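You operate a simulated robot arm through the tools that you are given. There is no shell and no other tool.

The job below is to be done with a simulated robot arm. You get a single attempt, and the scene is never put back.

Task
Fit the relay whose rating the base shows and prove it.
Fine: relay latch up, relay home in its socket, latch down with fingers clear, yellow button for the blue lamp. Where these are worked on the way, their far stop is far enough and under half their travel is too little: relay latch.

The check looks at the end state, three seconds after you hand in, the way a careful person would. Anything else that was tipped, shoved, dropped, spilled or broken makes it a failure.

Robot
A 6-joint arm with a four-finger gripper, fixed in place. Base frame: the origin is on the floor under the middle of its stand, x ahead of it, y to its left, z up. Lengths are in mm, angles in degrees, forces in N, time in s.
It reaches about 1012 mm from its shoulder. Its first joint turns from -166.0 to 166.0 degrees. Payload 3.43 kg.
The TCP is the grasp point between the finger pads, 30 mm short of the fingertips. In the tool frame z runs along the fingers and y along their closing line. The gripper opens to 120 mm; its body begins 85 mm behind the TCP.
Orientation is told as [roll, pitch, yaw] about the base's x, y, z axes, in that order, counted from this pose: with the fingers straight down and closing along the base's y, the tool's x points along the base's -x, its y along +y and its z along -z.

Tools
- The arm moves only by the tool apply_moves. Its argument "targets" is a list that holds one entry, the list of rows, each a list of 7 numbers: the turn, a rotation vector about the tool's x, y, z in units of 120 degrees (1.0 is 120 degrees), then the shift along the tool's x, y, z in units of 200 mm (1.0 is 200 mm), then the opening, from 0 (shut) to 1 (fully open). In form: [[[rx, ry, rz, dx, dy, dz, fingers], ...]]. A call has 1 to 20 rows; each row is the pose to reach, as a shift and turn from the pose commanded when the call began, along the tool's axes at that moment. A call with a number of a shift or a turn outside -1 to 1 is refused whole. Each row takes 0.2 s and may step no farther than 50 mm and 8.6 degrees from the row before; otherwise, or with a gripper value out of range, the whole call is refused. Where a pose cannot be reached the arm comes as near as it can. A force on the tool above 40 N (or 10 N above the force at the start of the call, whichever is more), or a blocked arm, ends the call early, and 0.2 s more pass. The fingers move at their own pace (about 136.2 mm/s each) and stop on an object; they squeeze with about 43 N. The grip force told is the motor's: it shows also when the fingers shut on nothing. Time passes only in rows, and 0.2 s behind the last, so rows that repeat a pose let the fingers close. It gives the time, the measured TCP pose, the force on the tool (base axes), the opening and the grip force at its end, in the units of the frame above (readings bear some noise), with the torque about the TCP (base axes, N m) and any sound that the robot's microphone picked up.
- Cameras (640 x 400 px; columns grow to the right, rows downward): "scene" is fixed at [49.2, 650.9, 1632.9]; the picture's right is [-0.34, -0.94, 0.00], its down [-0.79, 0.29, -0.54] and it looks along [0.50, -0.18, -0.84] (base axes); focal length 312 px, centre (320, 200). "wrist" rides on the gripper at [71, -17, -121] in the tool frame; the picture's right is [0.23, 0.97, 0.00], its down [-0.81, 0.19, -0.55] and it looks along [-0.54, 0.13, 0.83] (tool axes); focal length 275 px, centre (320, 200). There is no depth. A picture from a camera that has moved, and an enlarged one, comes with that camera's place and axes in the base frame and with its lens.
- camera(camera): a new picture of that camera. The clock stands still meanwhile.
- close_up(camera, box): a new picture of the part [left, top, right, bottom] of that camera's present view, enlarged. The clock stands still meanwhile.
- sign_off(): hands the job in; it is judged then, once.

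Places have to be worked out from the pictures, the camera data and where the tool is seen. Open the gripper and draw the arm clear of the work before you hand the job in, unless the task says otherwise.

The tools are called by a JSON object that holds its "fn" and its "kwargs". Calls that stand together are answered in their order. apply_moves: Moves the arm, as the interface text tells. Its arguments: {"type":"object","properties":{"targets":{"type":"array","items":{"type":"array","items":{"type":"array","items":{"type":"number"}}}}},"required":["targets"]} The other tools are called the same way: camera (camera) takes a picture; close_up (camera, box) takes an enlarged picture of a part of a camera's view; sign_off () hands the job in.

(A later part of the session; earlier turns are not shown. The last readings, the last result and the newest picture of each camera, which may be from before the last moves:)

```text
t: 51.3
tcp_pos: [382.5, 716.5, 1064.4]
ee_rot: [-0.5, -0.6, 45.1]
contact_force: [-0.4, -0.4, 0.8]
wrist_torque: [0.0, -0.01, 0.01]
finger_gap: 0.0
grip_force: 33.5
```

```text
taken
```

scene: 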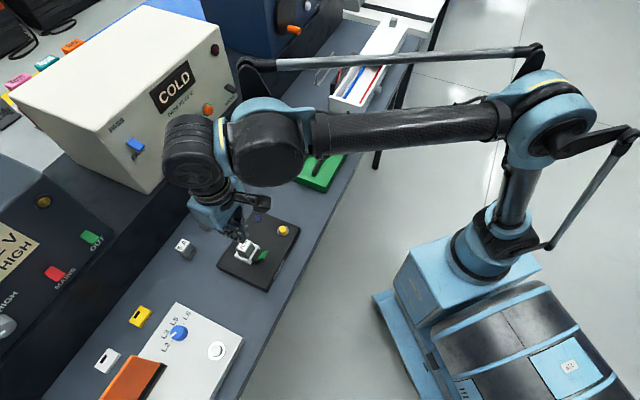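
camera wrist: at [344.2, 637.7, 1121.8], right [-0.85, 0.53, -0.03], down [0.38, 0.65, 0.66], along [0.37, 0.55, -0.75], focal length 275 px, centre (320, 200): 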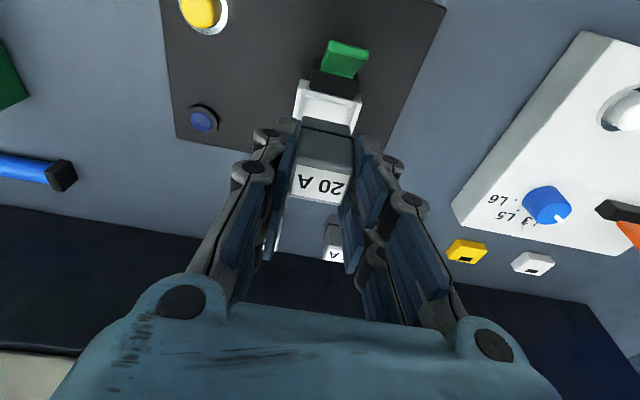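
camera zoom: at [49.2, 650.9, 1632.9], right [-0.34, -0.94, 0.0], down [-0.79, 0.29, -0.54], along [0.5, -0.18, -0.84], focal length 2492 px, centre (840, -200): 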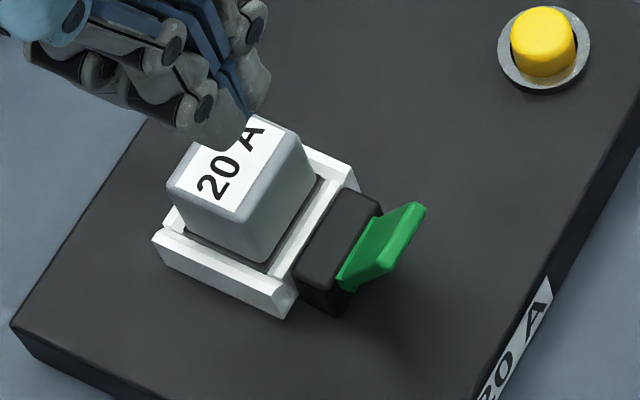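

The relay is undisturbed. Now for the latch: I lean the shut fingers −8° and position above the gap between relay and lever, ready to push the lever over and down from its top side.

{"fn": "apply_moves", "kwargs": {"targets": [[[-0.0042, -0.031, 0, 0.05, -0.025, 0.06, 0], [-0.0042, -0.0617, 0, 0.1055, -0.0535, 0.122, 0], [-0.0042, -0.0617, 0, 0.1055, -0.0535, 0.122, 0], [-0.0042, -0.0617, 0, 0.1055, -0.0535, 0.122, 0]]]}}

{"fn": "close_up", "kwargs": {"camera": "wrist", "box": [240, 40, 420, 240]}}

{"fn": "close_up", "kwargs": {"camera": "scene", "box": [225, 215, 285, 275]}}

```text
t: 52.3
tcp_pos: [375.2, 694.7, 1040.3]
ee_rot: [0.1, -8.1, 45.1]
contact_force: [0.1, -0.4, 0.0]
wrist_torque: [0.01, -0.04, -0.01]
finger_gap: 0.0
grip_force: 33.5
```

```text
2.00 times, centred on (330, 140) of wrist
camera zoom: at [326.5, 620.8, 1150.1], right [-0.85, 0.53, -0.03], down [0.38, 0.65, 0.66], along [0.37, 0.55, -0.75], focal length 551 px, centre (300, 320)
```

zoom: 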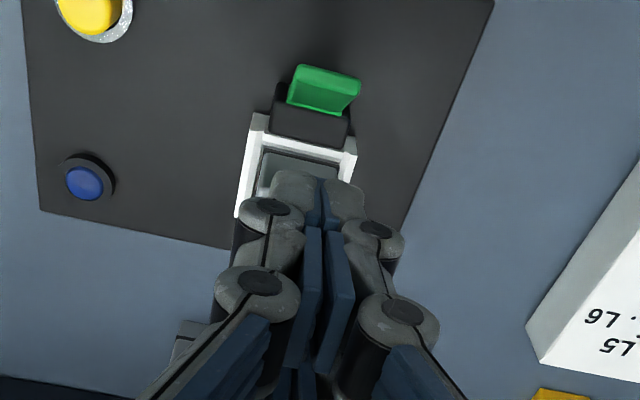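

```text
6.67 times, centred on (255, 245) of scene
camera zoom: at [49.2, 650.9, 1632.9], right [-0.34, -0.94, 0.0], down [-0.79, 0.29, -0.54], along [0.5, -0.18, -0.84], focal length 2077 px, centre (753, -100)
```

zoom: 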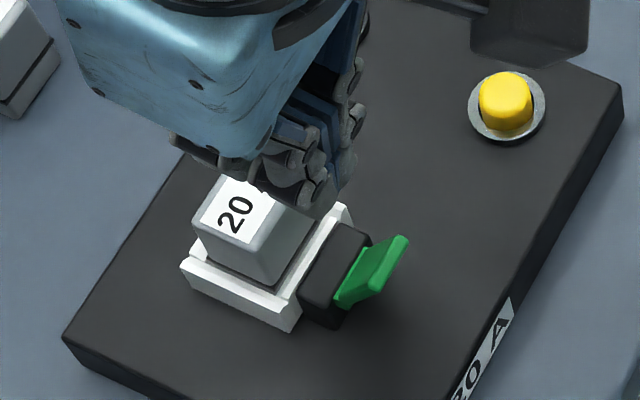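

Centred in e1, tips ahead of the relay. I descend so the tip edge sits between relay top and lever, about 5 mm behind the lever face, and check.

{"fn": "apply_moves", "kwargs": {"targets": [[[0, 0, 0, 0.0174, 0, 0.1238, 0], [0, 0, 0, 0.0329, 0, 0.2342, 0], [0, 0, 0, 0.0329, 0, 0.2342, 0]]]}}

{"fn": "close_up", "kwargs": {"camera": "wrist", "box": [240, 40, 420, 240]}}

{"fn": "close_up", "kwargs": {"camera": "scene", "box": [225, 215, 285, 275]}}

```text
t: 53.1
tcp_pos: [377.4, 694.0, 992.8]
ee_rot: [0.2, -8.0, 45.1]
contact_force: [-0.3, -0.2, 0.2]
wrist_torque: [-0.01, -0.03, 0.02]
finger_gap: 0.0
grip_force: 33.4
```

```text
2.00 times, centred on (330, 140) of wrist
camera zoom: at [327.0, 620.4, 1102.7], right [-0.85, 0.53, -0.03], down [0.38, 0.65, 0.66], along [0.37, 0.55, -0.75], focal length 551 px, centre (300, 320)
```

zoom: 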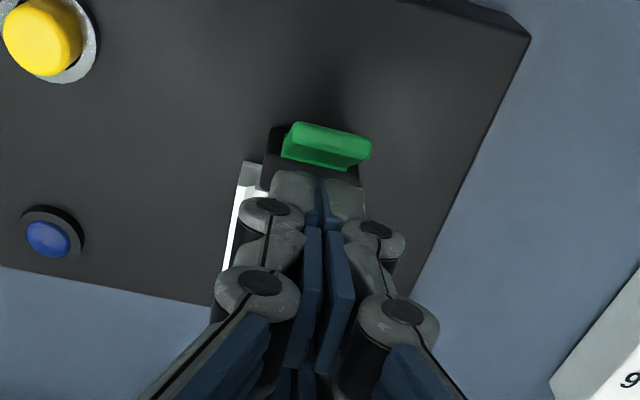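

```text
6.67 times, centred on (255, 245) of scene
camera zoom: at [49.2, 650.9, 1632.9], right [-0.34, -0.94, 0.0], down [-0.79, 0.29, -0.54], along [0.5, -0.18, -0.84], focal length 2077 px, centre (753, -100)
```

zoom: 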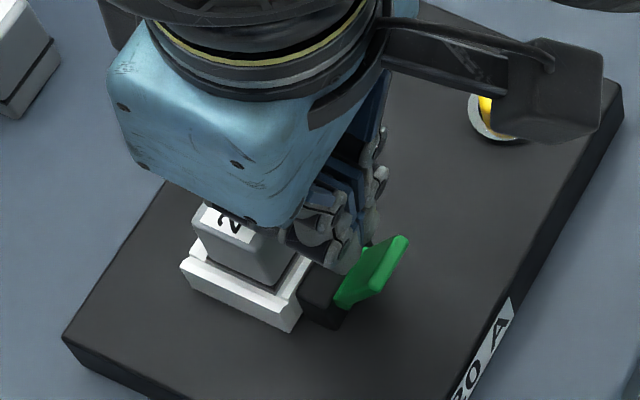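

No contact yet. Now I push the lever toward the front in small steps at this height.

{"fn": "apply_moves", "kwargs": {"targets": [[[0, 0, 0, 0.0297, 0, -0.0042, 0], [0, 0, 0, 0.0495, 0, -0.007, 0], [0, 0, 0, 0.0693, 0, -0.0097, 0], [0, 0, 0, 0.0891, 0, -0.0125, 0], [0, 0, 0, 0.1089, 0, -0.0153, 0], [0, 0, 0, 0.1287, 0, -0.0181, 0], [0, 0, 0, 0.1485, 0, -0.0209, 0], [0, 0, 0, 0.1684, 0, -0.0237, 0], [0, 0, 0, 0.1832, 0, -0.0258, 0]]]}}

{"fn": "close_up", "kwargs": {"camera": "wrist", "box": [240, 40, 420, 240]}}

{"fn": "close_up", "kwargs": {"camera": "scene", "box": [225, 215, 285, 275]}}

```text
t: 55.1
tcp_pos: [351.0, 666.9, 991.0]
ee_rot: [0.1, -8.0, 45.1]
contact_force: [-0.9, 0.3, -0.4]
wrist_torque: [0.01, 0.0, 0.01]
finger_gap: 0.0
grip_force: 33.7
```

```text
2.00 times, centred on (330, 140) of wrist
camera zoom: at [300.6, 593.7, 1102.1], right [-0.85, 0.53, -0.03], down [0.38, 0.65, 0.66], along [0.37, 0.55, -0.75], focal length 551 px, centre (300, 320)
```

zoom: 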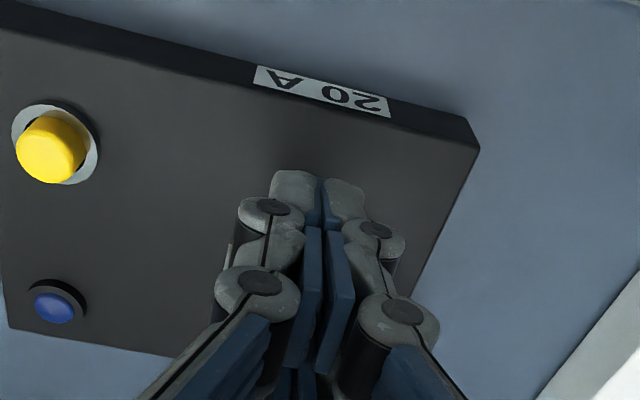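

```text
6.67 times, centred on (255, 245) of scene
camera zoom: at [49.2, 650.9, 1632.9], right [-0.34, -0.94, 0.0], down [-0.79, 0.29, -0.54], along [0.5, -0.18, -0.84], focal length 2077 px, centre (753, -100)
```

zoom: 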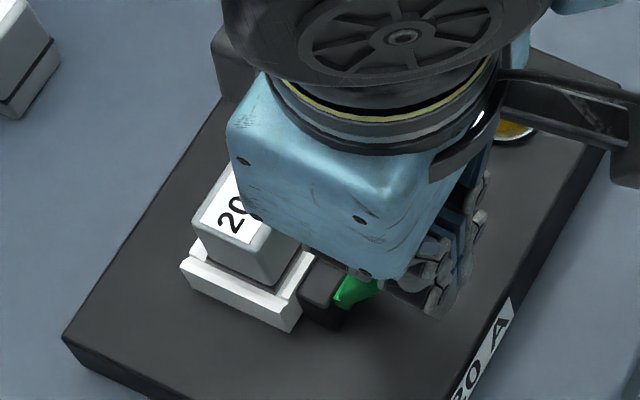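

No residual force; the lever has folded under the fingers. I push straight down 18 mm in steps.

{"fn": "apply_moves", "kwargs": {"targets": [[[0, 0, 0, 0.0018, 0, 0.0124, 0], [0, 0, 0, 0.0035, 0, 0.0248, 0], [0, 0, 0, 0.0052, 0, 0.0371, 0], [0, 0, 0, 0.007, 0, 0.0495, 0], [0, 0, 0, 0.0087, 0, 0.0619, 0], [0, 0, 0, 0.0104, 0, 0.0743, 0], [0, 0, 0, 0.0125, 0, 0.0891, 0], [0, 0, 0, 0.0125, 0, 0.0891, 0]]]}}

{"fn": "close_up", "kwargs": {"camera": "scene", "box": [225, 215, 285, 275]}}

```text
t: 55.7
tcp_pos: [337.4, 666.8, 991.5]
ee_rot: [-0.3, -8.4, 45.3]
contact_force: [1.9, -0.3, -0.5]
wrist_torque: [0.05, 0.14, 0.03]
finger_gap: 0.0
grip_force: 33.2
stopped in row 3: the force on the tool passed its limit at 45 N (the readings are from after the stop); the commanded pose is now the measured one
```

```text
6.67 times, centred on (255, 245) of scene
camera zoom: at [49.2, 650.9, 1632.9], right [-0.34, -0.94, 0.0], down [-0.79, 0.29, -0.54], along [0.5, -0.18, -0.84], focal length 2077 px, centre (753, -100)
```

zoom: 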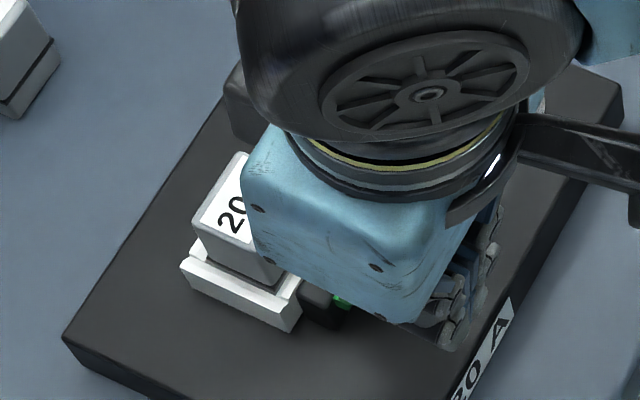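

The vertical push jammed at 45 N: the tip was sliding under the finger with friction. I back off to see the lever's angle, then push along its arc instead.

{"fn": "apply_moves", "kwargs": {"targets": [[[0, 0, 0, 0, 0, -0.1, 0], [0, 0, 0, 0.08, -0.02, -0.25, 0], [0, 0, 0, 0.16, -0.04, -0.35, 0.5], [0, 0, 0, 0.16, -0.04, -0.35, 1.0], [0, 0, 0, 0.16, -0.04, -0.35, 1.0]]]}}

{"fn": "close_up", "kwargs": {"camera": "wrist", "box": [250, 90, 390, 230]}}

{"fn": "close_up", "kwargs": {"camera": "scene", "box": [225, 225, 285, 285]}}

```text
t: 56.9
tcp_pos: [314.3, 631.5, 1057.8]
ee_rot: [-0.4, -8.3, 45.3]
contact_force: [-0.6, -0.4, -0.8]
wrist_torque: [-0.04, 0.02, 0.04]
finger_gap: 119.8
grip_force: 0.0
```

```text
2.86 times, centred on (320, 160) of wrist
camera zoom: at [262.4, 558.4, 1167.1], right [-0.85, 0.52, -0.04], down [0.37, 0.65, 0.66], along [0.37, 0.55, -0.75], focal length 786 px, centre (320, 314)
```

zoom: 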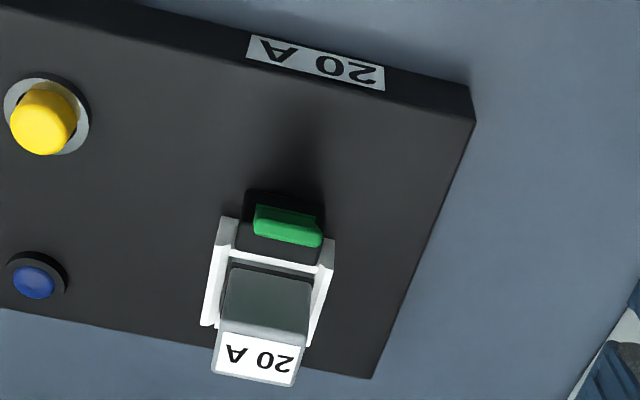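

```text
6.67 times, centred on (255, 255) of scene
camera zoom: at [49.2, 650.9, 1632.9], right [-0.34, -0.94, 0.0], down [-0.79, 0.29, -0.54], along [0.5, -0.18, -0.84], focal length 2077 px, centre (753, -167)
```

zoom: 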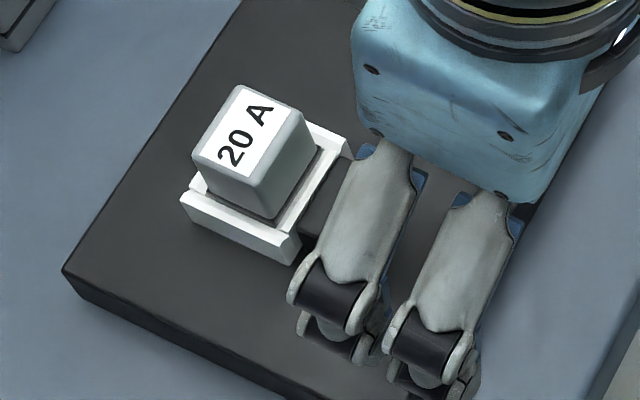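

{"fn": "close_up", "kwargs": {"camera": "wrist", "box": [290, 130, 330, 180]}}

```text
8.00 times, centred on (310, 155) of wrist
camera zoom: at [262.4, 558.4, 1167.1], right [-0.85, 0.52, -0.04], down [0.37, 0.65, 0.66], along [0.37, 0.55, -0.75], focal length 2202 px, centre (400, 560)
```

zoom: 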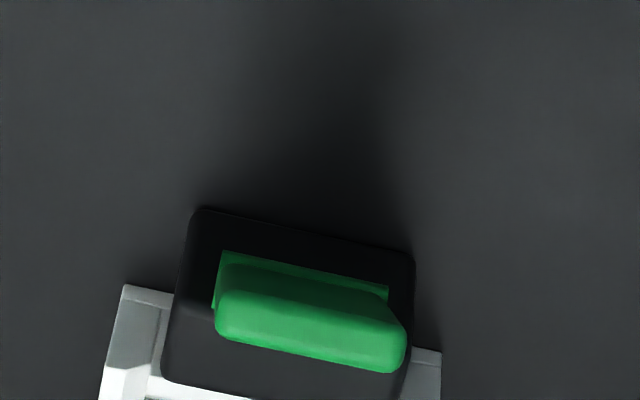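

The lever is still at about 57°, so my fingertips passed over it; the shut tips must reach less far than I assumed. Before continuing I re-measure the relay and latch heights from this second baseline.

{"fn": "close_up", "kwargs": {"camera": "wrist", "box": [290, 140, 340, 190]}}

```text
8.00 times, centred on (315, 165) of wrist
camera zoom: at [262.4, 558.4, 1167.1], right [-0.85, 0.52, -0.04], down [0.37, 0.65, 0.66], along [0.37, 0.55, -0.75], focal length 2202 px, centre (360, 480)
```

zoom: 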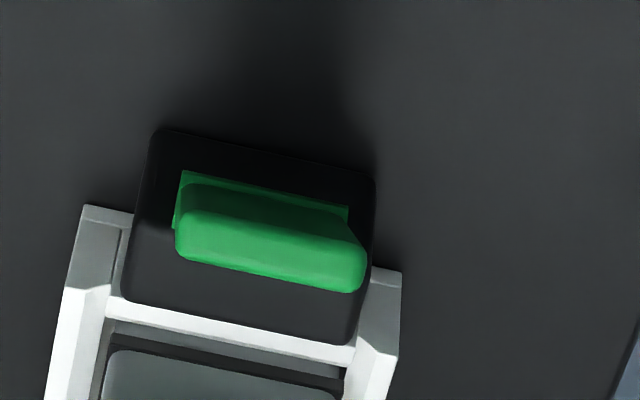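

{"fn": "close_up", "kwargs": {"camera": "wrist", "box": [285, 150, 335, 200]}}

```text
8.00 times, centred on (310, 175) of wrist
camera zoom: at [262.4, 558.4, 1167.1], right [-0.85, 0.52, -0.04], down [0.37, 0.65, 0.66], along [0.37, 0.55, -0.75], focal length 2202 px, centre (400, 400)
```

zoom: 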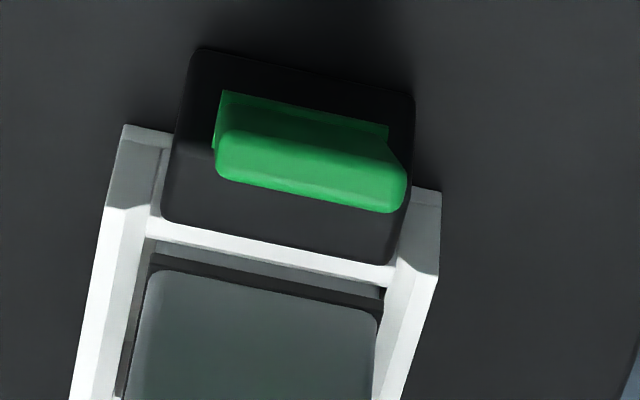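

Re-triangulation: the relay's flange sits just under the rim (seated), but the lever tip top is only at z ≈ 965, so my sweep skimmed over it. Gripping the lever by its sides worked well before, so I'll re-grip it from a +20° tilt and swing it down the same way.

{"fn": "apply_moves", "kwargs": {"targets": [[[-0.0033, 0.059, 0.0025, -0.08, 0.0025, 0.0, 0.7], [-0.0033, 0.118, 0.0025, -0.18, 0.0025, 0.03, 0.4], [-0.0033, 0.177, 0.0025, -0.28, 0.0025, 0.1, 0.4], [-0.0033, 0.2358, 0.0025, -0.38, 0.0025, 0.1737, 0.4], [-0.0033, 0.2358, 0.0025, -0.38, 0.0025, 0.1737, 0.4], [-0.0033, 0.2358, 0.0025, -0.38, 0.0025, 0.1737, 0.4]]]}}

{"fn": "close_up", "kwargs": {"camera": "wrist", "box": [220, 80, 420, 280]}}

```text
t: 58.3
tcp_pos: [370.0, 687.6, 1034.1]
ee_rot: [-0.2, 20.1, 44.8]
contact_force: [0.1, 0.2, -0.3]
wrist_torque: [0.0, -0.02, 0.0]
finger_gap: 48.1
grip_force: 0.1
```

```text
2.00 times, centred on (320, 180) of wrist
camera zoom: at [363.1, 659.3, 1172.5], right [-0.84, 0.54, 0.08], down [0.54, 0.81, 0.24], along [0.07, 0.25, -0.97], focal length 551 px, centre (320, 240)
```

zoom: 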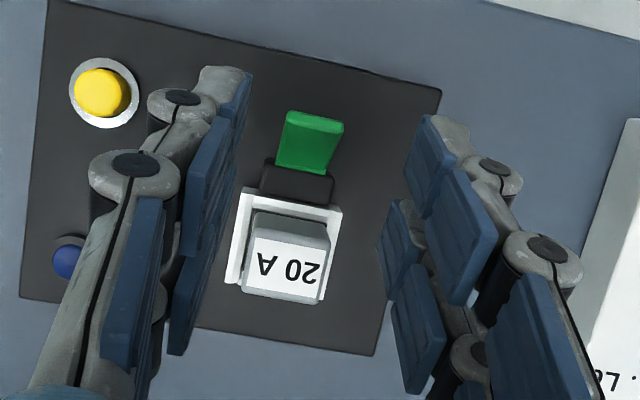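

Aligned. I advance 59 mm along the tool axis with the fingers open around the lever, then close on it.

{"fn": "apply_moves", "kwargs": {"targets": [[[0, 0, 0, -0.002, 0.001, 0.1, 0.4], [0, 0, 0, -0.004, 0.001, 0.2, 0.4], [0, 0, 0, -0.006, 0.001, 0.2965, 0.4], [0, 0, 0, -0.006, 0.001, 0.2965, 0.4]]]}}

{"fn": "close_up", "kwargs": {"camera": "wrist", "box": [220, 80, 420, 280]}}

```text
t: 59.3
tcp_pos: [355.8, 675.8, 977.0]
ee_rot: [0.0, 19.9, 44.8]
contact_force: [0.4, -0.5, 0.7]
wrist_torque: [0.01, -0.01, 0.03]
finger_gap: 47.8
grip_force: 0.0
```

```text
2.00 times, centred on (320, 180) of wrist
camera zoom: at [349.4, 645.5, 1116.0], right [-0.84, 0.54, 0.08], down [0.54, 0.81, 0.24], along [0.07, 0.25, -0.97], focal length 551 px, centre (320, 240)
```

zoom: 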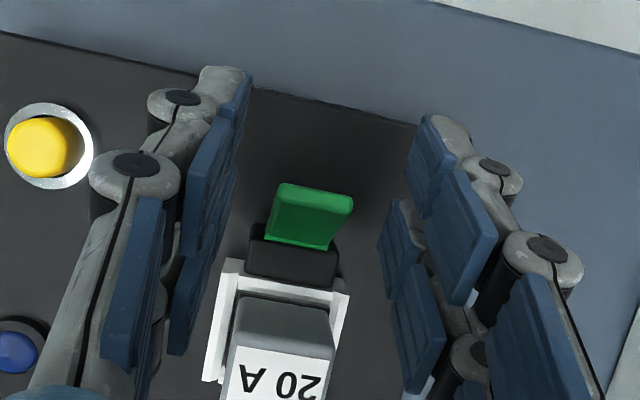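

The lever is between the rear finger pair. Closing.

{"fn": "apply_moves", "kwargs": {"targets": [[[0, 0, 0, 0, 0, 0, 0.25], [0, 0, 0, 0, 0, 0, 0.12], [0, 0, 0, 0, 0, 0, 0.12], [0, 0, 0, 0, 0, 0, 0.12]]]}}

{"fn": "close_up", "kwargs": {"camera": "wrist", "box": [220, 80, 420, 280]}}

```text
t: 60.3
tcp_pos: [356.3, 675.8, 977.1]
ee_rot: [-0.1, 20.0, 44.8]
contact_force: [3.2, -11.1, -7.5]
wrist_torque: [-0.51, 0.07, -0.01]
finger_gap: 21.2
grip_force: 45.1
```

```text
2.00 times, centred on (320, 180) of wrist
camera zoom: at [349.9, 645.2, 1116.1], right [-0.84, 0.54, 0.08], down [0.54, 0.81, 0.24], along [0.07, 0.25, -0.97], focal length 551 px, centre (320, 240)
```

zoom: 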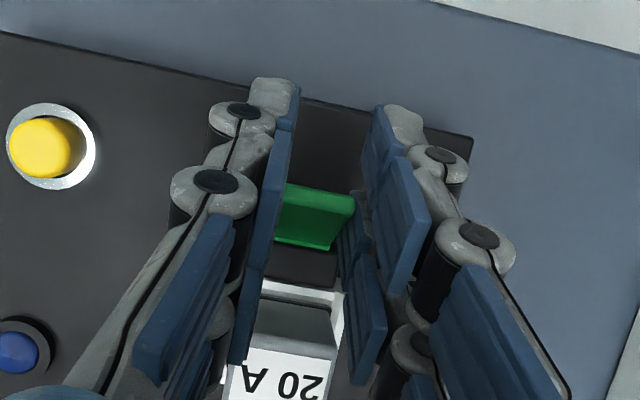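

Gripped. I swing the lever down about its hinge, 12° first.

{"fn": "apply_moves", "kwargs": {"targets": [[[0, 0, 0, 0, -0.003, 0, 0.12], [0, -0.0333, 0, 0.0121, -0.003, 0.0121, 0.12], [0, -0.0667, 0, 0.0233, -0.003, 0.0251, 0.12], [0, -0.1, 0, 0.0336, -0.003, 0.0388, 0.12], [0, -0.1, 0, 0.0336, -0.003, 0.0388, 0.12]]]}}

```text
t: 61.5
tcp_pos: [348.6, 668.5, 973.7]
ee_rot: [-0.1, 7.9, 44.8]
contact_force: [0.0, -1.8, 13.5]
wrist_torque: [0.17, -0.21, 0.01]
finger_gap: 21.1
grip_force: 45.1
```

Low forces, the lever is following. Continuing another 28°.

{"fn": "apply_moves", "kwargs": {"targets": [[[0, -0.0333, 0, 0.0121, 0, 0.0121, 0.12], [0, -0.0667, 0, 0.0233, 0, 0.0251, 0.12], [0, -0.1, 0, 0.0336, 0, 0.0388, 0.12], [0, -0.1333, 0, 0.0429, 0, 0.0531, 0.12], [0, -0.1667, 0, 0.0511, 0, 0.0681, 0.12], [0, -0.2, 0, 0.0584, 0, 0.0836, 0.12], [0, -0.2333, 0, 0.0645, 0, 0.0996, 0.12], [0, -0.2333, 0, 0.0645, 0, 0.0996, 0.12]]]}}

{"fn": "close_up", "kwargs": {"camera": "wrist", "box": [220, 80, 420, 280]}}

{"fn": "close_up", "kwargs": {"camera": "scene", "box": [225, 225, 285, 285]}}

```text
t: 63.3
tcp_pos: [337.9, 655.7, 954.8]
ee_rot: [-0.1, -20.1, 44.8]
contact_force: [-17.7, -27.9, 16.1]
wrist_torque: [-0.19, 0.06, -0.11]
finger_gap: 21.1
grip_force: 44.9
```

```text
2.00 times, centred on (320, 180) of wrist
camera zoom: at [272.8, 568.2, 1044.5], right [-0.84, 0.54, -0.08], down [0.27, 0.54, 0.8], along [0.47, 0.65, -0.6], focal length 551 px, centre (320, 240)
```

zoom: 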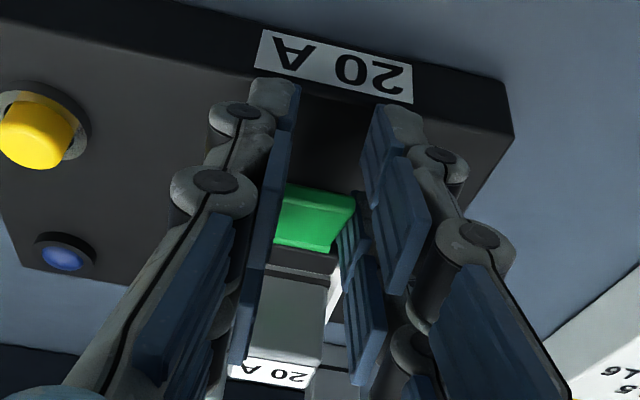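

```text
6.67 times, centred on (255, 255) of scene
camera zoom: at [49.2, 650.9, 1632.9], right [-0.34, -0.94, 0.0], down [-0.79, 0.29, -0.54], along [0.5, -0.18, -0.84], focal length 2077 px, centre (753, -167)
```

zoom: 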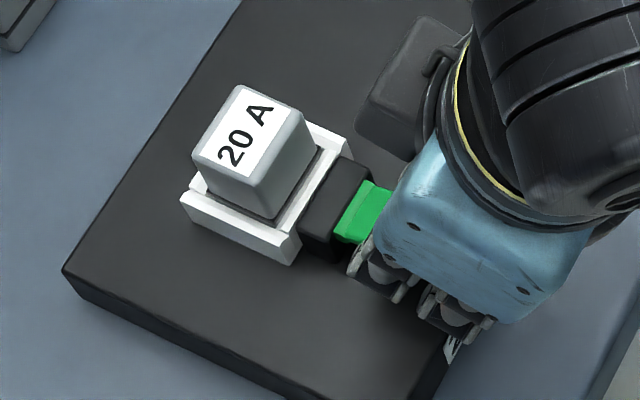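

The lever is down to about 17°. I release it here and will finish with a press from above, which is favourable at this shallow angle.

{"fn": "apply_moves", "kwargs": {"targets": [[[0, 0, 0, 0.008, 0, 0, 0.12], [0, 0, 0, 0.008, 0, 0, 0.25], [0, 0, 0, 0.008, 0, 0, 0.4], [0, 0, 0, 0.008, 0, -0.1, 0.4], [0, 0, 0, 0.008, 0, -0.25, 0.4], [0, 0, 0, 0.008, 0, -0.4, 0.4], [0, 0, 0, 0.008, 0, -0.4, 0.4]]]}}

{"fn": "close_up", "kwargs": {"camera": "wrist", "box": [240, 100, 400, 260]}}

{"fn": "close_up", "kwargs": {"camera": "scene", "box": [225, 225, 285, 285]}}

```text
t: 64.9
tcp_pos: [318.1, 637.7, 1029.0]
ee_rot: [-0.1, -20.1, 44.7]
contact_force: [0.0, 0.4, 0.2]
wrist_torque: [-0.02, 0.02, -0.04]
finger_gap: 48.1
grip_force: 0.0
```

```text
2.50 times, centred on (320, 180) of wrist
camera zoom: at [252.6, 549.0, 1118.9], right [-0.84, 0.54, -0.08], down [0.27, 0.54, 0.8], along [0.47, 0.65, -0.6], focal length 688 px, centre (320, 250)
```

zoom: 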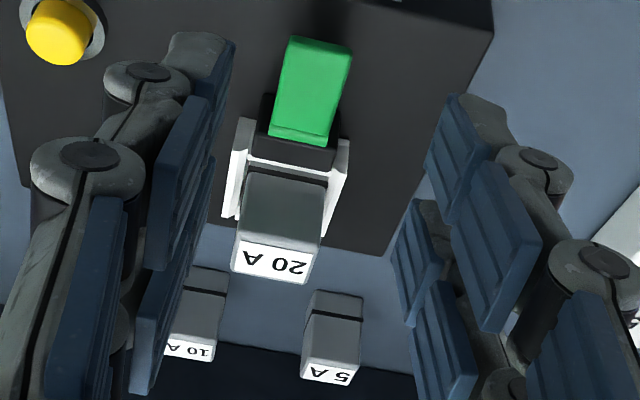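

```text
6.67 times, centred on (255, 255) of scene
camera zoom: at [49.2, 650.9, 1632.9], right [-0.34, -0.94, 0.0], down [-0.79, 0.29, -0.54], along [0.5, -0.18, -0.84], focal length 2077 px, centre (753, -167)
```

zoom: 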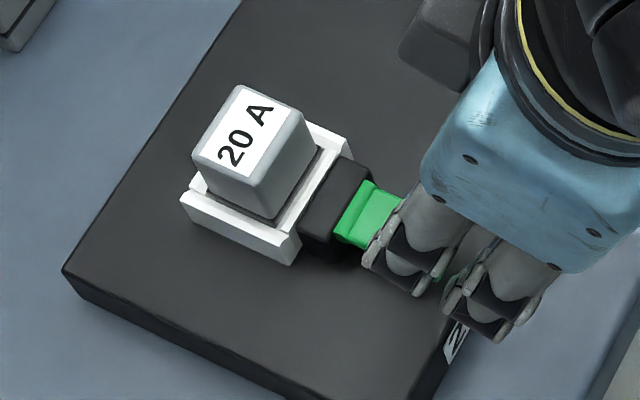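

The lever looks nearly flat already. I zoom in to measure how far it is from its down stop.

{"fn": "close_up", "kwargs": {"camera": "wrist", "box": [290, 100, 350, 170]}}

```text
5.71 times, centred on (320, 135) of wrist
camera zoom: at [252.6, 549.0, 1118.9], right [-0.84, 0.54, -0.08], down [0.27, 0.54, 0.8], along [0.47, 0.65, -0.6], focal length 1573 px, centre (320, 571)
```

zoom: 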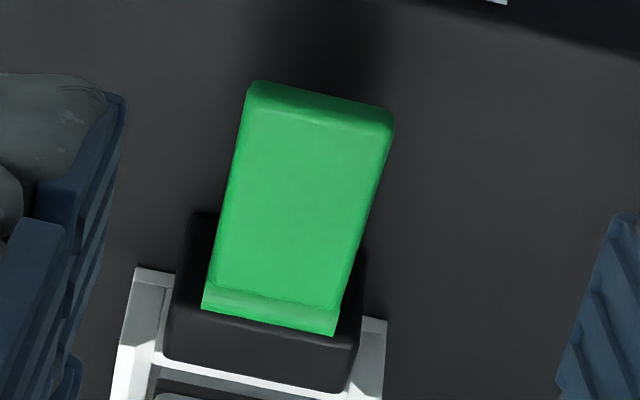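

The lever is at about +2°, some 5–7° above its original resting angle. I shut the fingers and come above its tip to press it fully down.

{"fn": "apply_moves", "kwargs": {"targets": [[[0, 0.0333, -0.001, 0.0, -0.001, 0.0, 0.1], [0, 0.0667, -0.0025, -0.04, -0.0035, 0.08, 0], [0, 0.1, -0.0025, -0.08, -0.0035, 0.18, 0], [0, 0.1, -0.0025, -0.1137, -0.0035, 0.2756, 0], [0, 0.1, -0.0025, -0.1137, -0.0035, 0.2756, 0]]]}}

{"fn": "close_up", "kwargs": {"camera": "wrist", "box": [240, 40, 420, 240]}}

{"fn": "close_up", "kwargs": {"camera": "scene", "box": [225, 225, 285, 285]}}

```text
t: 66.1
tcp_pos: [348.7, 666.2, 984.8]
ee_rot: [-0.1, -8.1, 45.2]
contact_force: [0.2, -0.2, -0.2]
wrist_torque: [0.0, 0.02, 0.01]
finger_gap: 0.0
grip_force: 33.4
```

```text
2.00 times, centred on (330, 140) of wrist
camera zoom: at [298.0, 592.2, 1095.3], right [-0.85, 0.53, -0.03], down [0.37, 0.65, 0.66], along [0.37, 0.55, -0.75], focal length 551 px, centre (300, 320)
```

zoom: 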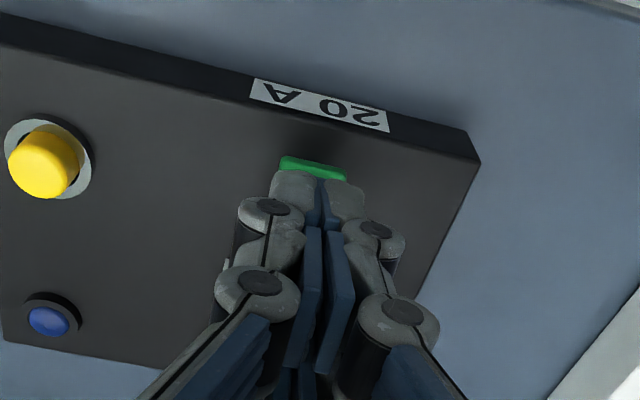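

```text
6.67 times, centred on (255, 255) of scene
camera zoom: at [49.2, 650.9, 1632.9], right [-0.34, -0.94, 0.0], down [-0.79, 0.29, -0.54], along [0.5, -0.18, -0.84], focal length 2077 px, centre (753, -167)
```

zoom: 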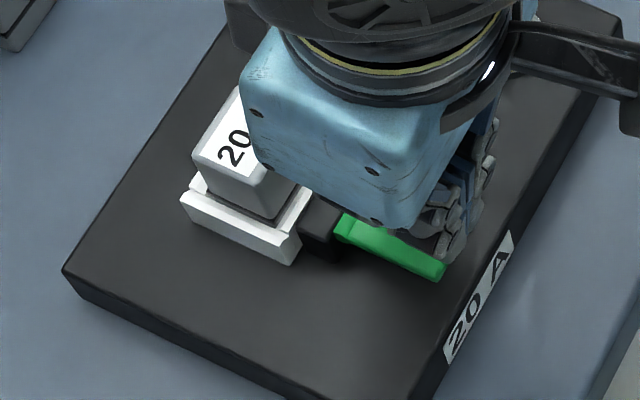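

Tips are directly above the lever. I lower in small steps to just about contact and read the force.

{"fn": "apply_moves", "kwargs": {"targets": [[[0, 0, 0, 0.0042, 0, 0.0297, 0], [0, 0, 0, 0.0084, 0, 0.0594, 0], [0, 0, 0, 0.0097, 0, 0.0693, 0], [0, 0, 0, 0.0111, 0, 0.0792, 0], [0, 0, 0, 0.0118, 0, 0.0842, 0], [0, 0, 0, 0.0125, 0, 0.0891, 0], [0, 0, 0, 0.0125, 0, 0.0891, 0]]]}}

```text
t: 67.7
tcp_pos: [348.5, 666.3, 968.1]
ee_rot: [-0.1, -8.1, 45.1]
contact_force: [0.3, 0.0, -0.4]
wrist_torque: [0.0, -0.02, -0.03]
finger_gap: 0.0
grip_force: 33.2
```

No force yet. Continuing 4 mm more in 1 mm steps.

{"fn": "apply_moves", "kwargs": {"targets": [[[0, 0, 0, 0.0007, 0, 0.005, 0], [0, 0, 0, 0.0014, 0, 0.0099, 0], [0, 0, 0, 0.0021, 0, 0.0149, 0], [0, 0, 0, 0.0028, 0, 0.0198, 0], [0, 0, 0, 0.0028, 0, 0.0198, 0]]]}}

```text
t: 68.9
tcp_pos: [347.5, 664.8, 963.9]
ee_rot: [-0.1, -8.1, 45.1]
contact_force: [0.1, -0.4, 0.0]
wrist_torque: [0.02, -0.02, -0.03]
finger_gap: 0.0
grip_force: 33.1
```

Still free, so the lever is already near its stop. Another 4 mm in 1 mm steps.

{"fn": "apply_moves", "kwargs": {"targets": [[[0, 0, 0, 0.0007, 0, 0.005, 0], [0, 0, 0, 0.0014, 0, 0.0099, 0], [0, 0, 0, 0.0021, 0, 0.0149, 0], [0, 0, 0, 0.0028, 0, 0.0198, 0], [0, 0, 0, 0.0028, 0, 0.0198, 0]]]}}

{"fn": "close_up", "kwargs": {"camera": "scene", "box": [225, 225, 285, 285]}}

{"fn": "close_up", "kwargs": {"camera": "wrist", "box": [280, 80, 380, 160]}}

```text
t: 70.1
tcp_pos: [348.5, 664.9, 959.2]
ee_rot: [-0.1, -8.1, 45.1]
contact_force: [0.9, -0.1, 12.7]
wrist_torque: [-0.07, 0.07, -0.04]
finger_gap: 5.8
grip_force: 33.6
```

```text
6.67 times, centred on (255, 255) of scene
camera zoom: at [49.2, 650.9, 1632.9], right [-0.34, -0.94, 0.0], down [-0.79, 0.29, -0.54], along [0.5, -0.18, -0.84], focal length 2077 px, centre (753, -167)
```

zoom: 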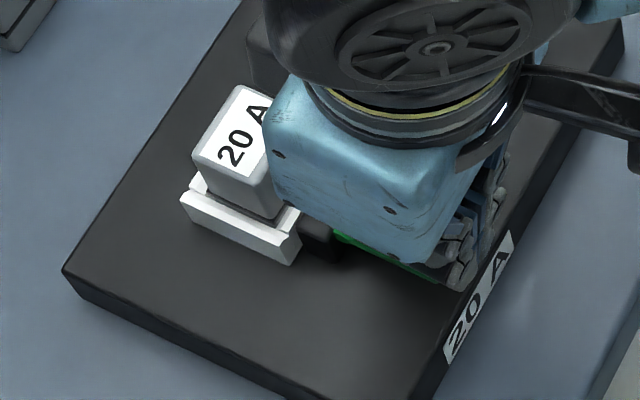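

```text
5.00 times, centred on (330, 120) of wrist
camera zoom: at [297.2, 591.4, 1069.5], right [-0.85, 0.53, -0.03], down [0.37, 0.65, 0.66], along [0.37, 0.55, -0.75], focal length 1376 px, centre (270, 600)
```

zoom: 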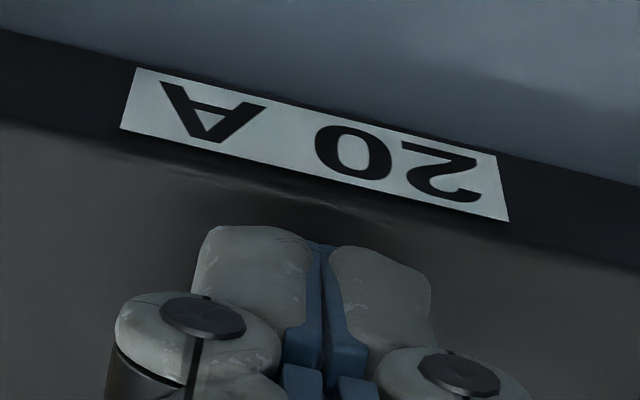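

Contact at 12.7 N with the tips on the lever. I press 1.5 mm further to make sure it reaches its stop.

{"fn": "apply_moves", "kwargs": {"targets": [[[0, 0, 0, 0.0005, 0, 0.004, 0], [0, 0, 0, 0.001, 0, 0.0075, 0], [0, 0, 0, 0.001, 0, 0.0075, 0]]]}}

```text
t: 70.9
tcp_pos: [347.3, 664.1, 958.8]
ee_rot: [-0.2, -8.1, 45.1]
contact_force: [2.7, 3.1, 21.4]
wrist_torque: [-0.04, 0.1, -0.01]
finger_gap: 5.8
grip_force: 33.4
```

Force rises with no further movement, so the lever is on its down stop. I lift off, back away, open up, and inspect.

{"fn": "apply_moves", "kwargs": {"targets": [[[0, 0, 0, 0, 0, -0.05, 0], [0, 0, 0, 0, 0, -0.2, 0], [0, 0, 0, 0.1, 0, -0.38, 0], [0, 0, 0, 0.2, 0, -0.5, 0.5], [0, 0, 0, 0.2, 0, -0.5, 1], [0, 0, 0, 0.2, 0, -0.5, 1]]]}}

{"fn": "camera", "kwargs": {"camera": "wrist"}}

{"fn": "close_up", "kwargs": {"camera": "wrist", "box": [285, 125, 345, 195]}}

{"fn": "close_up", "kwargs": {"camera": "scene", "box": [225, 225, 285, 285]}}

```text
t: 72.3
tcp_pos: [309.4, 627.4, 1052.0]
ee_rot: [-0.1, -8.1, 45.1]
contact_force: [-0.2, -0.4, 0.4]
wrist_torque: [-0.02, -0.02, 0.01]
finger_gap: 120.0
grip_force: 0.1
```

```text
taken
camera wrist: at [258.9, 554.0, 1161.8], right [-0.85, 0.53, -0.03], down [0.37, 0.65, 0.66], along [0.37, 0.55, -0.75], focal length 275 px, centre (320, 200)
```

wrist: 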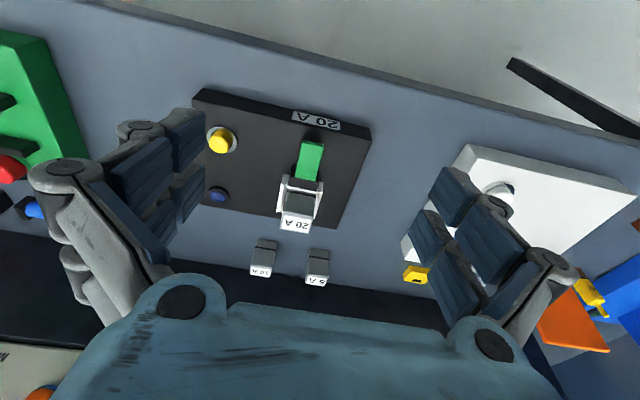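

```text
5.71 times, centred on (315, 160) of wrist
camera zoom: at [258.9, 554.0, 1161.8], right [-0.85, 0.53, -0.03], down [0.37, 0.65, 0.66], along [0.37, 0.55, -0.75], focal length 1573 px, centre (349, 429)
```

zoom: 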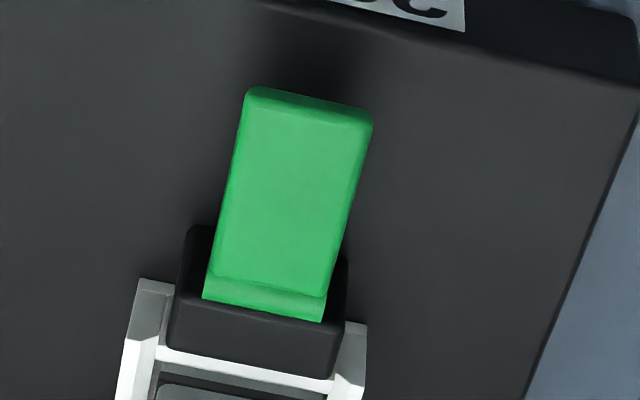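

```text
6.67 times, centred on (255, 255) of scene
camera zoom: at [49.2, 650.9, 1632.9], right [-0.34, -0.94, 0.0], down [-0.79, 0.29, -0.54], along [0.5, -0.18, -0.84], focal length 2077 px, centre (753, -167)
```

zoom: 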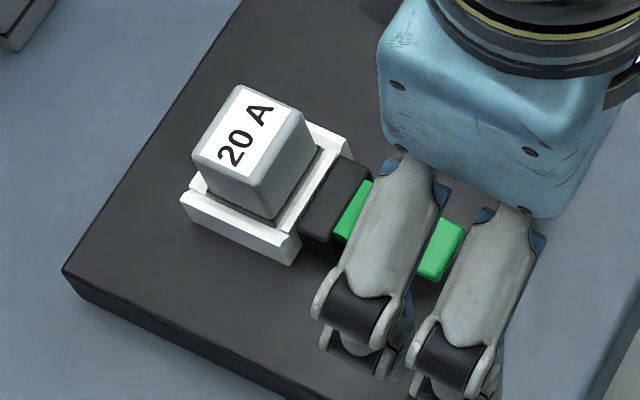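

The lever is back down, matching its original look. Now I locate the yellow button precisely.

{"fn": "close_up", "kwargs": {"camera": "wrist", "box": [195, 115, 255, 215]}}

{"fn": "close_up", "kwargs": {"camera": "scene", "box": [215, 205, 305, 295]}}

```text
4.00 times, centred on (225, 165) of wrist
camera zoom: at [258.9, 554.0, 1161.8], right [-0.85, 0.53, -0.03], down [0.37, 0.65, 0.66], along [0.37, 0.55, -0.75], focal length 1101 px, centre (700, 340)
```

zoom: 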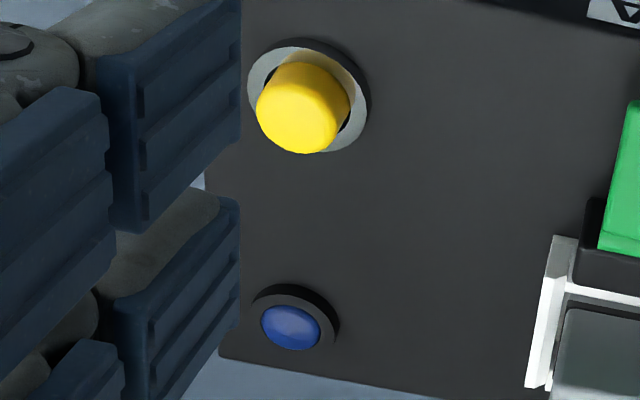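

```text
4.44 times, centred on (260, 250) of scene
camera zoom: at [49.2, 650.9, 1632.9], right [-0.34, -0.94, 0.0], down [-0.79, 0.29, -0.54], along [0.5, -0.18, -0.84], focal length 1385 px, centre (587, -22)
```

zoom: 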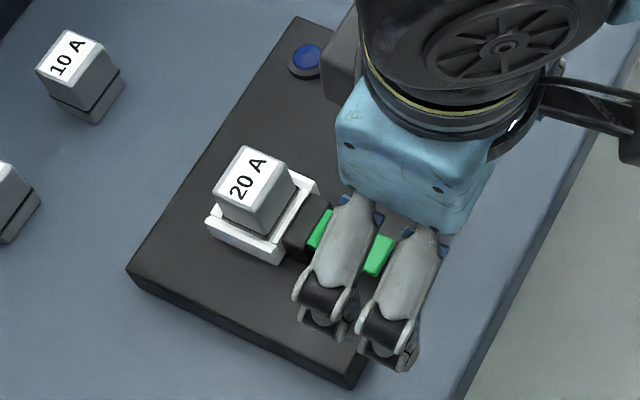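

The button centre is at e1 135, e2 736.3, cap top z ≈ 922. I shut the fingers and move above it, keeping the −8° lean so only the front finger pair presses.

{"fn": "apply_moves", "kwargs": {"targets": [[[0, 0, 0, -0.05, -0.06, 0.0, 0.3], [0, 0, 0, -0.13, -0.17, 0.03, 0], [0, 0, 0, -0.22, -0.28, 0.12, 0], [0, 0, 0, -0.31, -0.38, 0.25, 0], [0, 0, 0, -0.3693, -0.4495, 0.365, 0], [0, 0, 0, -0.3693, -0.4495, 0.365, 0], [0, 0, 0, -0.3693, -0.4495, 0.365, 0]]]}}

{"fn": "camera", "kwargs": {"camera": "wrist"}}

{"fn": "close_up", "kwargs": {"camera": "scene", "box": [215, 195, 315, 295]}}

```text
t: 73.9
tcp_pos: [431.2, 623.2, 990.2]
ee_rot: [-0.1, -8.2, 45.1]
contact_force: [-0.1, -0.4, -0.7]
wrist_torque: [-0.03, 0.01, -0.02]
finger_gap: 0.2
grip_force: 32.8
```

```text
taken
camera wrist: at [380.9, 549.4, 1099.4], right [-0.85, 0.53, -0.03], down [0.37, 0.65, 0.66], along [0.37, 0.55, -0.75], focal length 275 px, centre (320, 200)
```

wrist: 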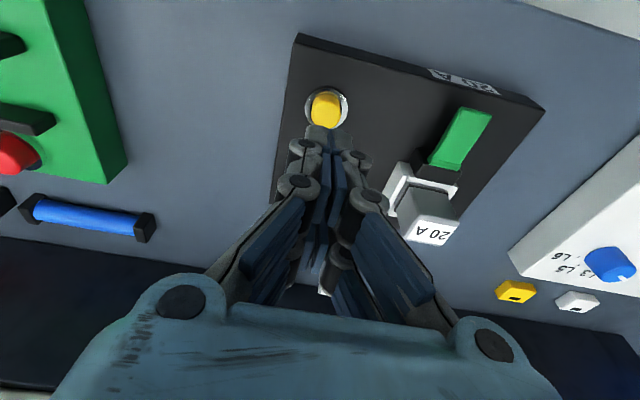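

```text
4.00 times, centred on (265, 245) of scene
camera zoom: at [49.2, 650.9, 1632.9], right [-0.34, -0.94, 0.0], down [-0.79, 0.29, -0.54], along [0.5, -0.18, -0.84], focal length 1246 px, centre (540, 20)
```

zoom: 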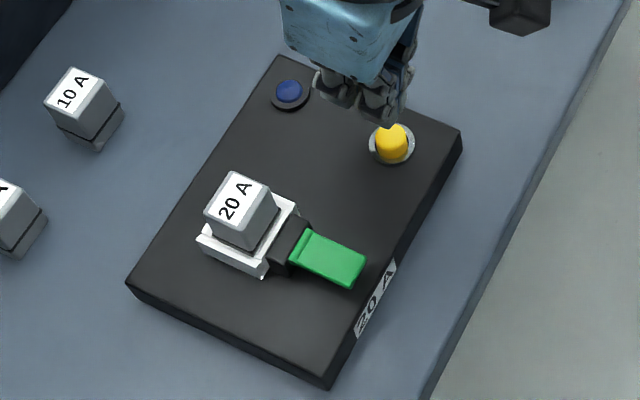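

The base is unobstructed from the scene camera now, so I compare the latch with the very first picture using the same framing.

{"fn": "close_up", "kwargs": {"camera": "scene", "box": [215, 205, 305, 295]}}

{"fn": "close_up", "kwargs": {"camera": "scene", "box": [240, 235, 280, 275]}}

```text
4.44 times, centred on (260, 250) of scene
camera zoom: at [49.2, 650.9, 1632.9], right [-0.34, -0.94, 0.0], down [-0.79, 0.29, -0.54], along [0.5, -0.18, -0.84], focal length 1385 px, centre (587, -22)
```

zoom: 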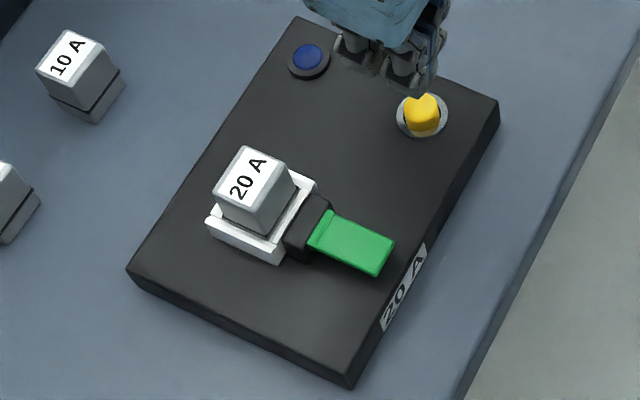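

```text
10.00 times, centred on (260, 255) of scene
camera zoom: at [49.2, 650.9, 1632.9], right [-0.34, -0.94, 0.0], down [-0.79, 0.29, -0.54], along [0.5, -0.18, -0.84], focal length 3116 px, centre (920, -350)
```

zoom: 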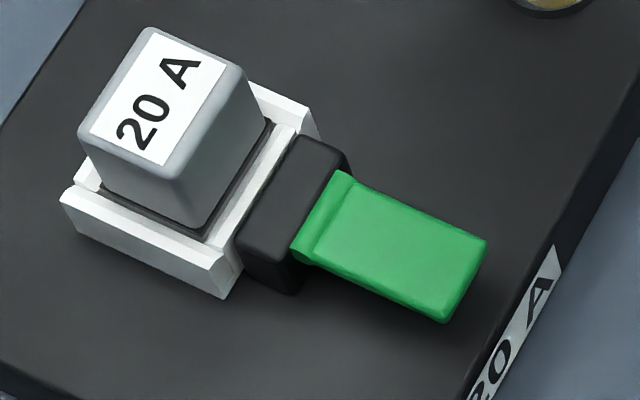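

The latch matches its original closed position exactly. Now I come down over the yellow button to just above the cap.

{"fn": "apply_moves", "kwargs": {"targets": [[[0, 0, 0, 0.0084, -0.004, 0.0594, 0], [0, 0, 0, 0.0167, -0.004, 0.1188, 0], [0, 0, 0, 0.0223, -0.004, 0.1585, 0], [0, 0, 0, 0.0244, -0.004, 0.1733, 0], [0, 0, 0, 0.0244, -0.004, 0.1733, 0]]]}}

{"fn": "close_up", "kwargs": {"camera": "wrist", "box": [270, 70, 390, 190]}}

{"fn": "close_up", "kwargs": {"camera": "scene", "box": [250, 200, 310, 260]}}

```text
t: 75.1
tcp_pos: [433.6, 621.5, 955.6]
ee_rot: [-0.1, -8.1, 45.0]
contact_force: [0.5, -0.2, 1.2]
wrist_torque: [-0.02, 0.02, 0.03]
finger_gap: 6.0
grip_force: 33.3
```

```text
3.33 times, centred on (330, 130) of wrist
camera zoom: at [382.6, 548.5, 1064.8], right [-0.85, 0.53, -0.03], down [0.37, 0.65, 0.66], along [0.37, 0.55, -0.75], focal length 918 px, centre (287, 433)
```

zoom: 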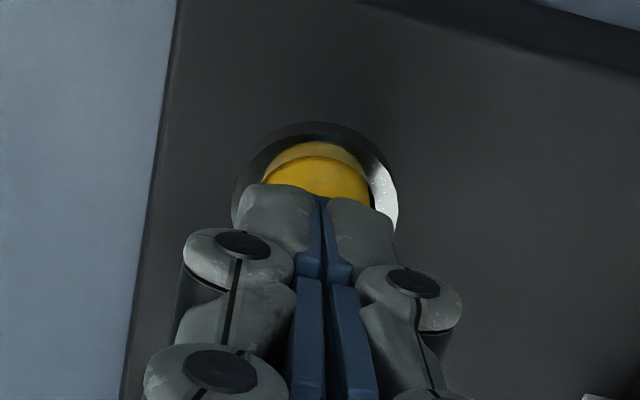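

```text
6.67 times, centred on (280, 230) of scene
camera zoom: at [49.2, 650.9, 1632.9], right [-0.34, -0.94, 0.0], down [-0.79, 0.29, -0.54], along [0.5, -0.18, -0.84], focal length 2077 px, centre (587, 0)
```

zoom: 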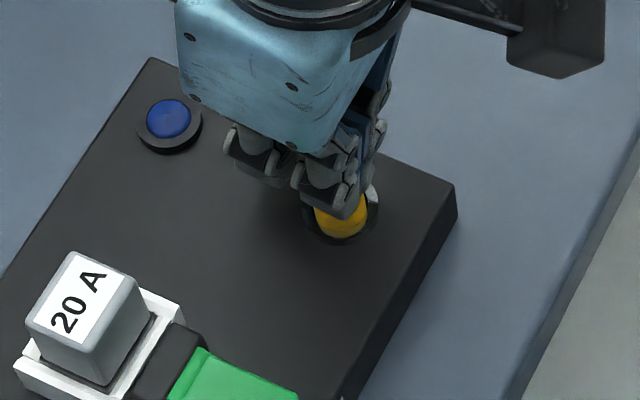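

The tips are at the cap. I press in 1 mm steps and watch the force and the lamp.

{"fn": "apply_moves", "kwargs": {"targets": [[[0, 0, 0, 0.0007, 0, 0.005, 0], [0, 0, 0, 0.0014, 0, 0.0099, 0], [0, 0, 0, 0.0021, 0, 0.0149, 0], [0, 0, 0, 0.0021, 0, 0.0149, 0]]]}}

{"fn": "close_up", "kwargs": {"camera": "scene", "box": [250, 200, 310, 260]}}

```text
t: 76.1
tcp_pos: [432.3, 621.2, 951.3]
ee_rot: [-0.1, -8.1, 45.2]
contact_force: [-1.8, -0.5, 4.0]
wrist_torque: [-0.02, 0.07, 0.0]
finger_gap: 6.0
grip_force: 33.7
heard: click
```

```text
6.67 times, centred on (280, 230) of scene
camera zoom: at [49.2, 650.9, 1632.9], right [-0.34, -0.94, 0.0], down [-0.79, 0.29, -0.54], along [0.5, -0.18, -0.84], focal length 2077 px, centre (587, 0)
```

zoom: 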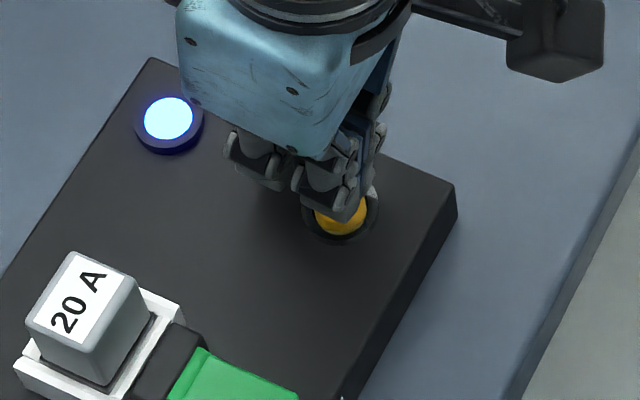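

A click sounded and the blue lamp lit. I rise straight off the button and check that the lamp stays on.

{"fn": "apply_moves", "kwargs": {"targets": [[[0, 0, 0, -0.0042, 0, -0.0297, 0], [0, 0, 0, -0.0139, 0, -0.099, 0], [0, 0, 0, -0.0348, 0, -0.2476, 0], [0, 0, 0, -0.0626, 0, -0.4456, 0], [0, 0, 0, -0.0905, 0, -0.6437, 0], [0, 0, 0, -0.0905, 0, -0.6437, 0]]]}}

{"fn": "camera", "kwargs": {"camera": "scene"}}

{"fn": "close_up", "kwargs": {"camera": "scene", "box": [215, 195, 315, 295]}}

```text
t: 77.5
tcp_pos: [432.0, 622.1, 1082.1]
ee_rot: [-0.2, -8.1, 45.0]
contact_force: [-0.7, 0.6, 0.3]
wrist_torque: [0.01, 0.05, -0.07]
finger_gap: 0.0
grip_force: 33.4
```

```text
taken
```

scene: 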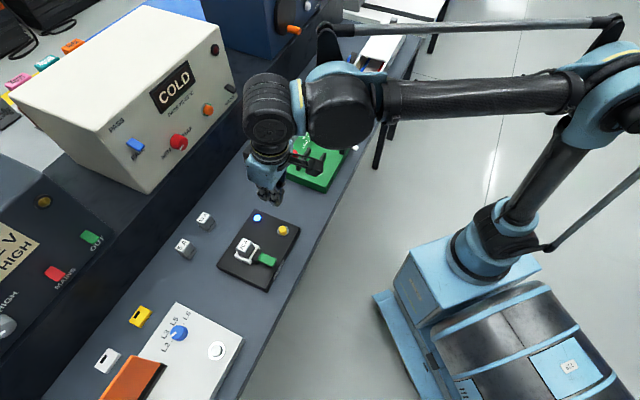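

```text
4.00 times, centred on (265, 245) of scene
camera zoom: at [49.2, 650.9, 1632.9], right [-0.34, -0.94, 0.0], down [-0.79, 0.29, -0.54], along [0.5, -0.18, -0.84], focal length 1246 px, centre (540, 20)
```

zoom: 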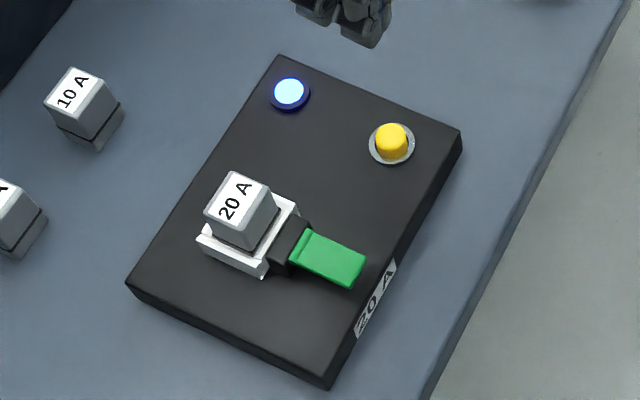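

The lamp stays lit, the latch is down, and the relay is home. I open the gripper and draw the arm up and away from the work.

{"fn": "apply_moves", "kwargs": {"targets": [[[0, 0, 0, 0.0, 0, -0.2, 0.3], [0, 0, 0, 0.1, 0, -0.4, 0.7], [0, 0, 0, 0.25, 0, -0.55, 1], [0, 0, 0, 0.4, 0, -0.68, 1], [0, 0, 0, 0.5, 0, -0.727, 1], [0, 0, 0, 0.5, 0, -0.727, 1], [0, 0, 0, 0.5, 0, -0.727, 1]]]}}

{"fn": "camera", "kwargs": {"camera": "scene"}}

{"fn": "close_up", "kwargs": {"camera": "scene", "box": [165, 170, 315, 300]}}

```text
t: 79.1
tcp_pos: [348.6, 536.0, 1211.2]
ee_rot: [-0.1, -8.1, 45.1]
contact_force: [-0.4, 0.2, 0.1]
wrist_torque: [0.04, 0.0, -0.01]
finger_gap: 119.8
grip_force: 0.1
```

```text
taken
```

scene: 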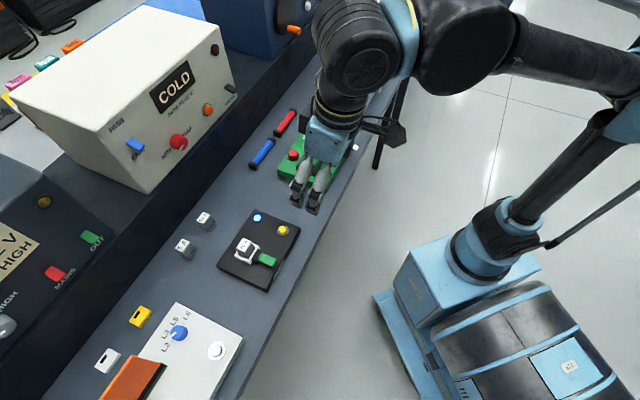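

```text
3.08 times, centred on (240, 235) of scene
camera zoom: at [49.2, 650.9, 1632.9], right [-0.34, -0.94, 0.0], down [-0.79, 0.29, -0.54], along [0.5, -0.18, -0.84], focal length 959 px, centre (566, 92)
```

zoom: 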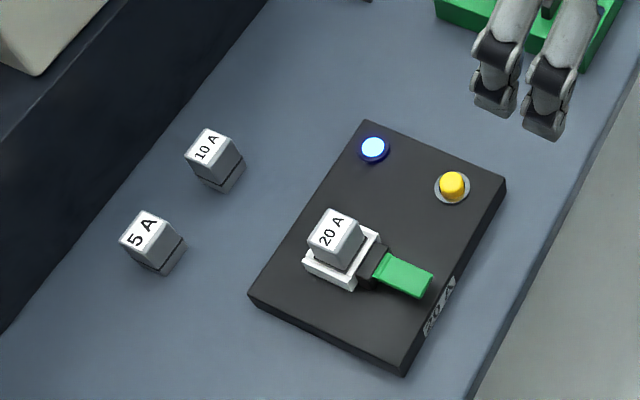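

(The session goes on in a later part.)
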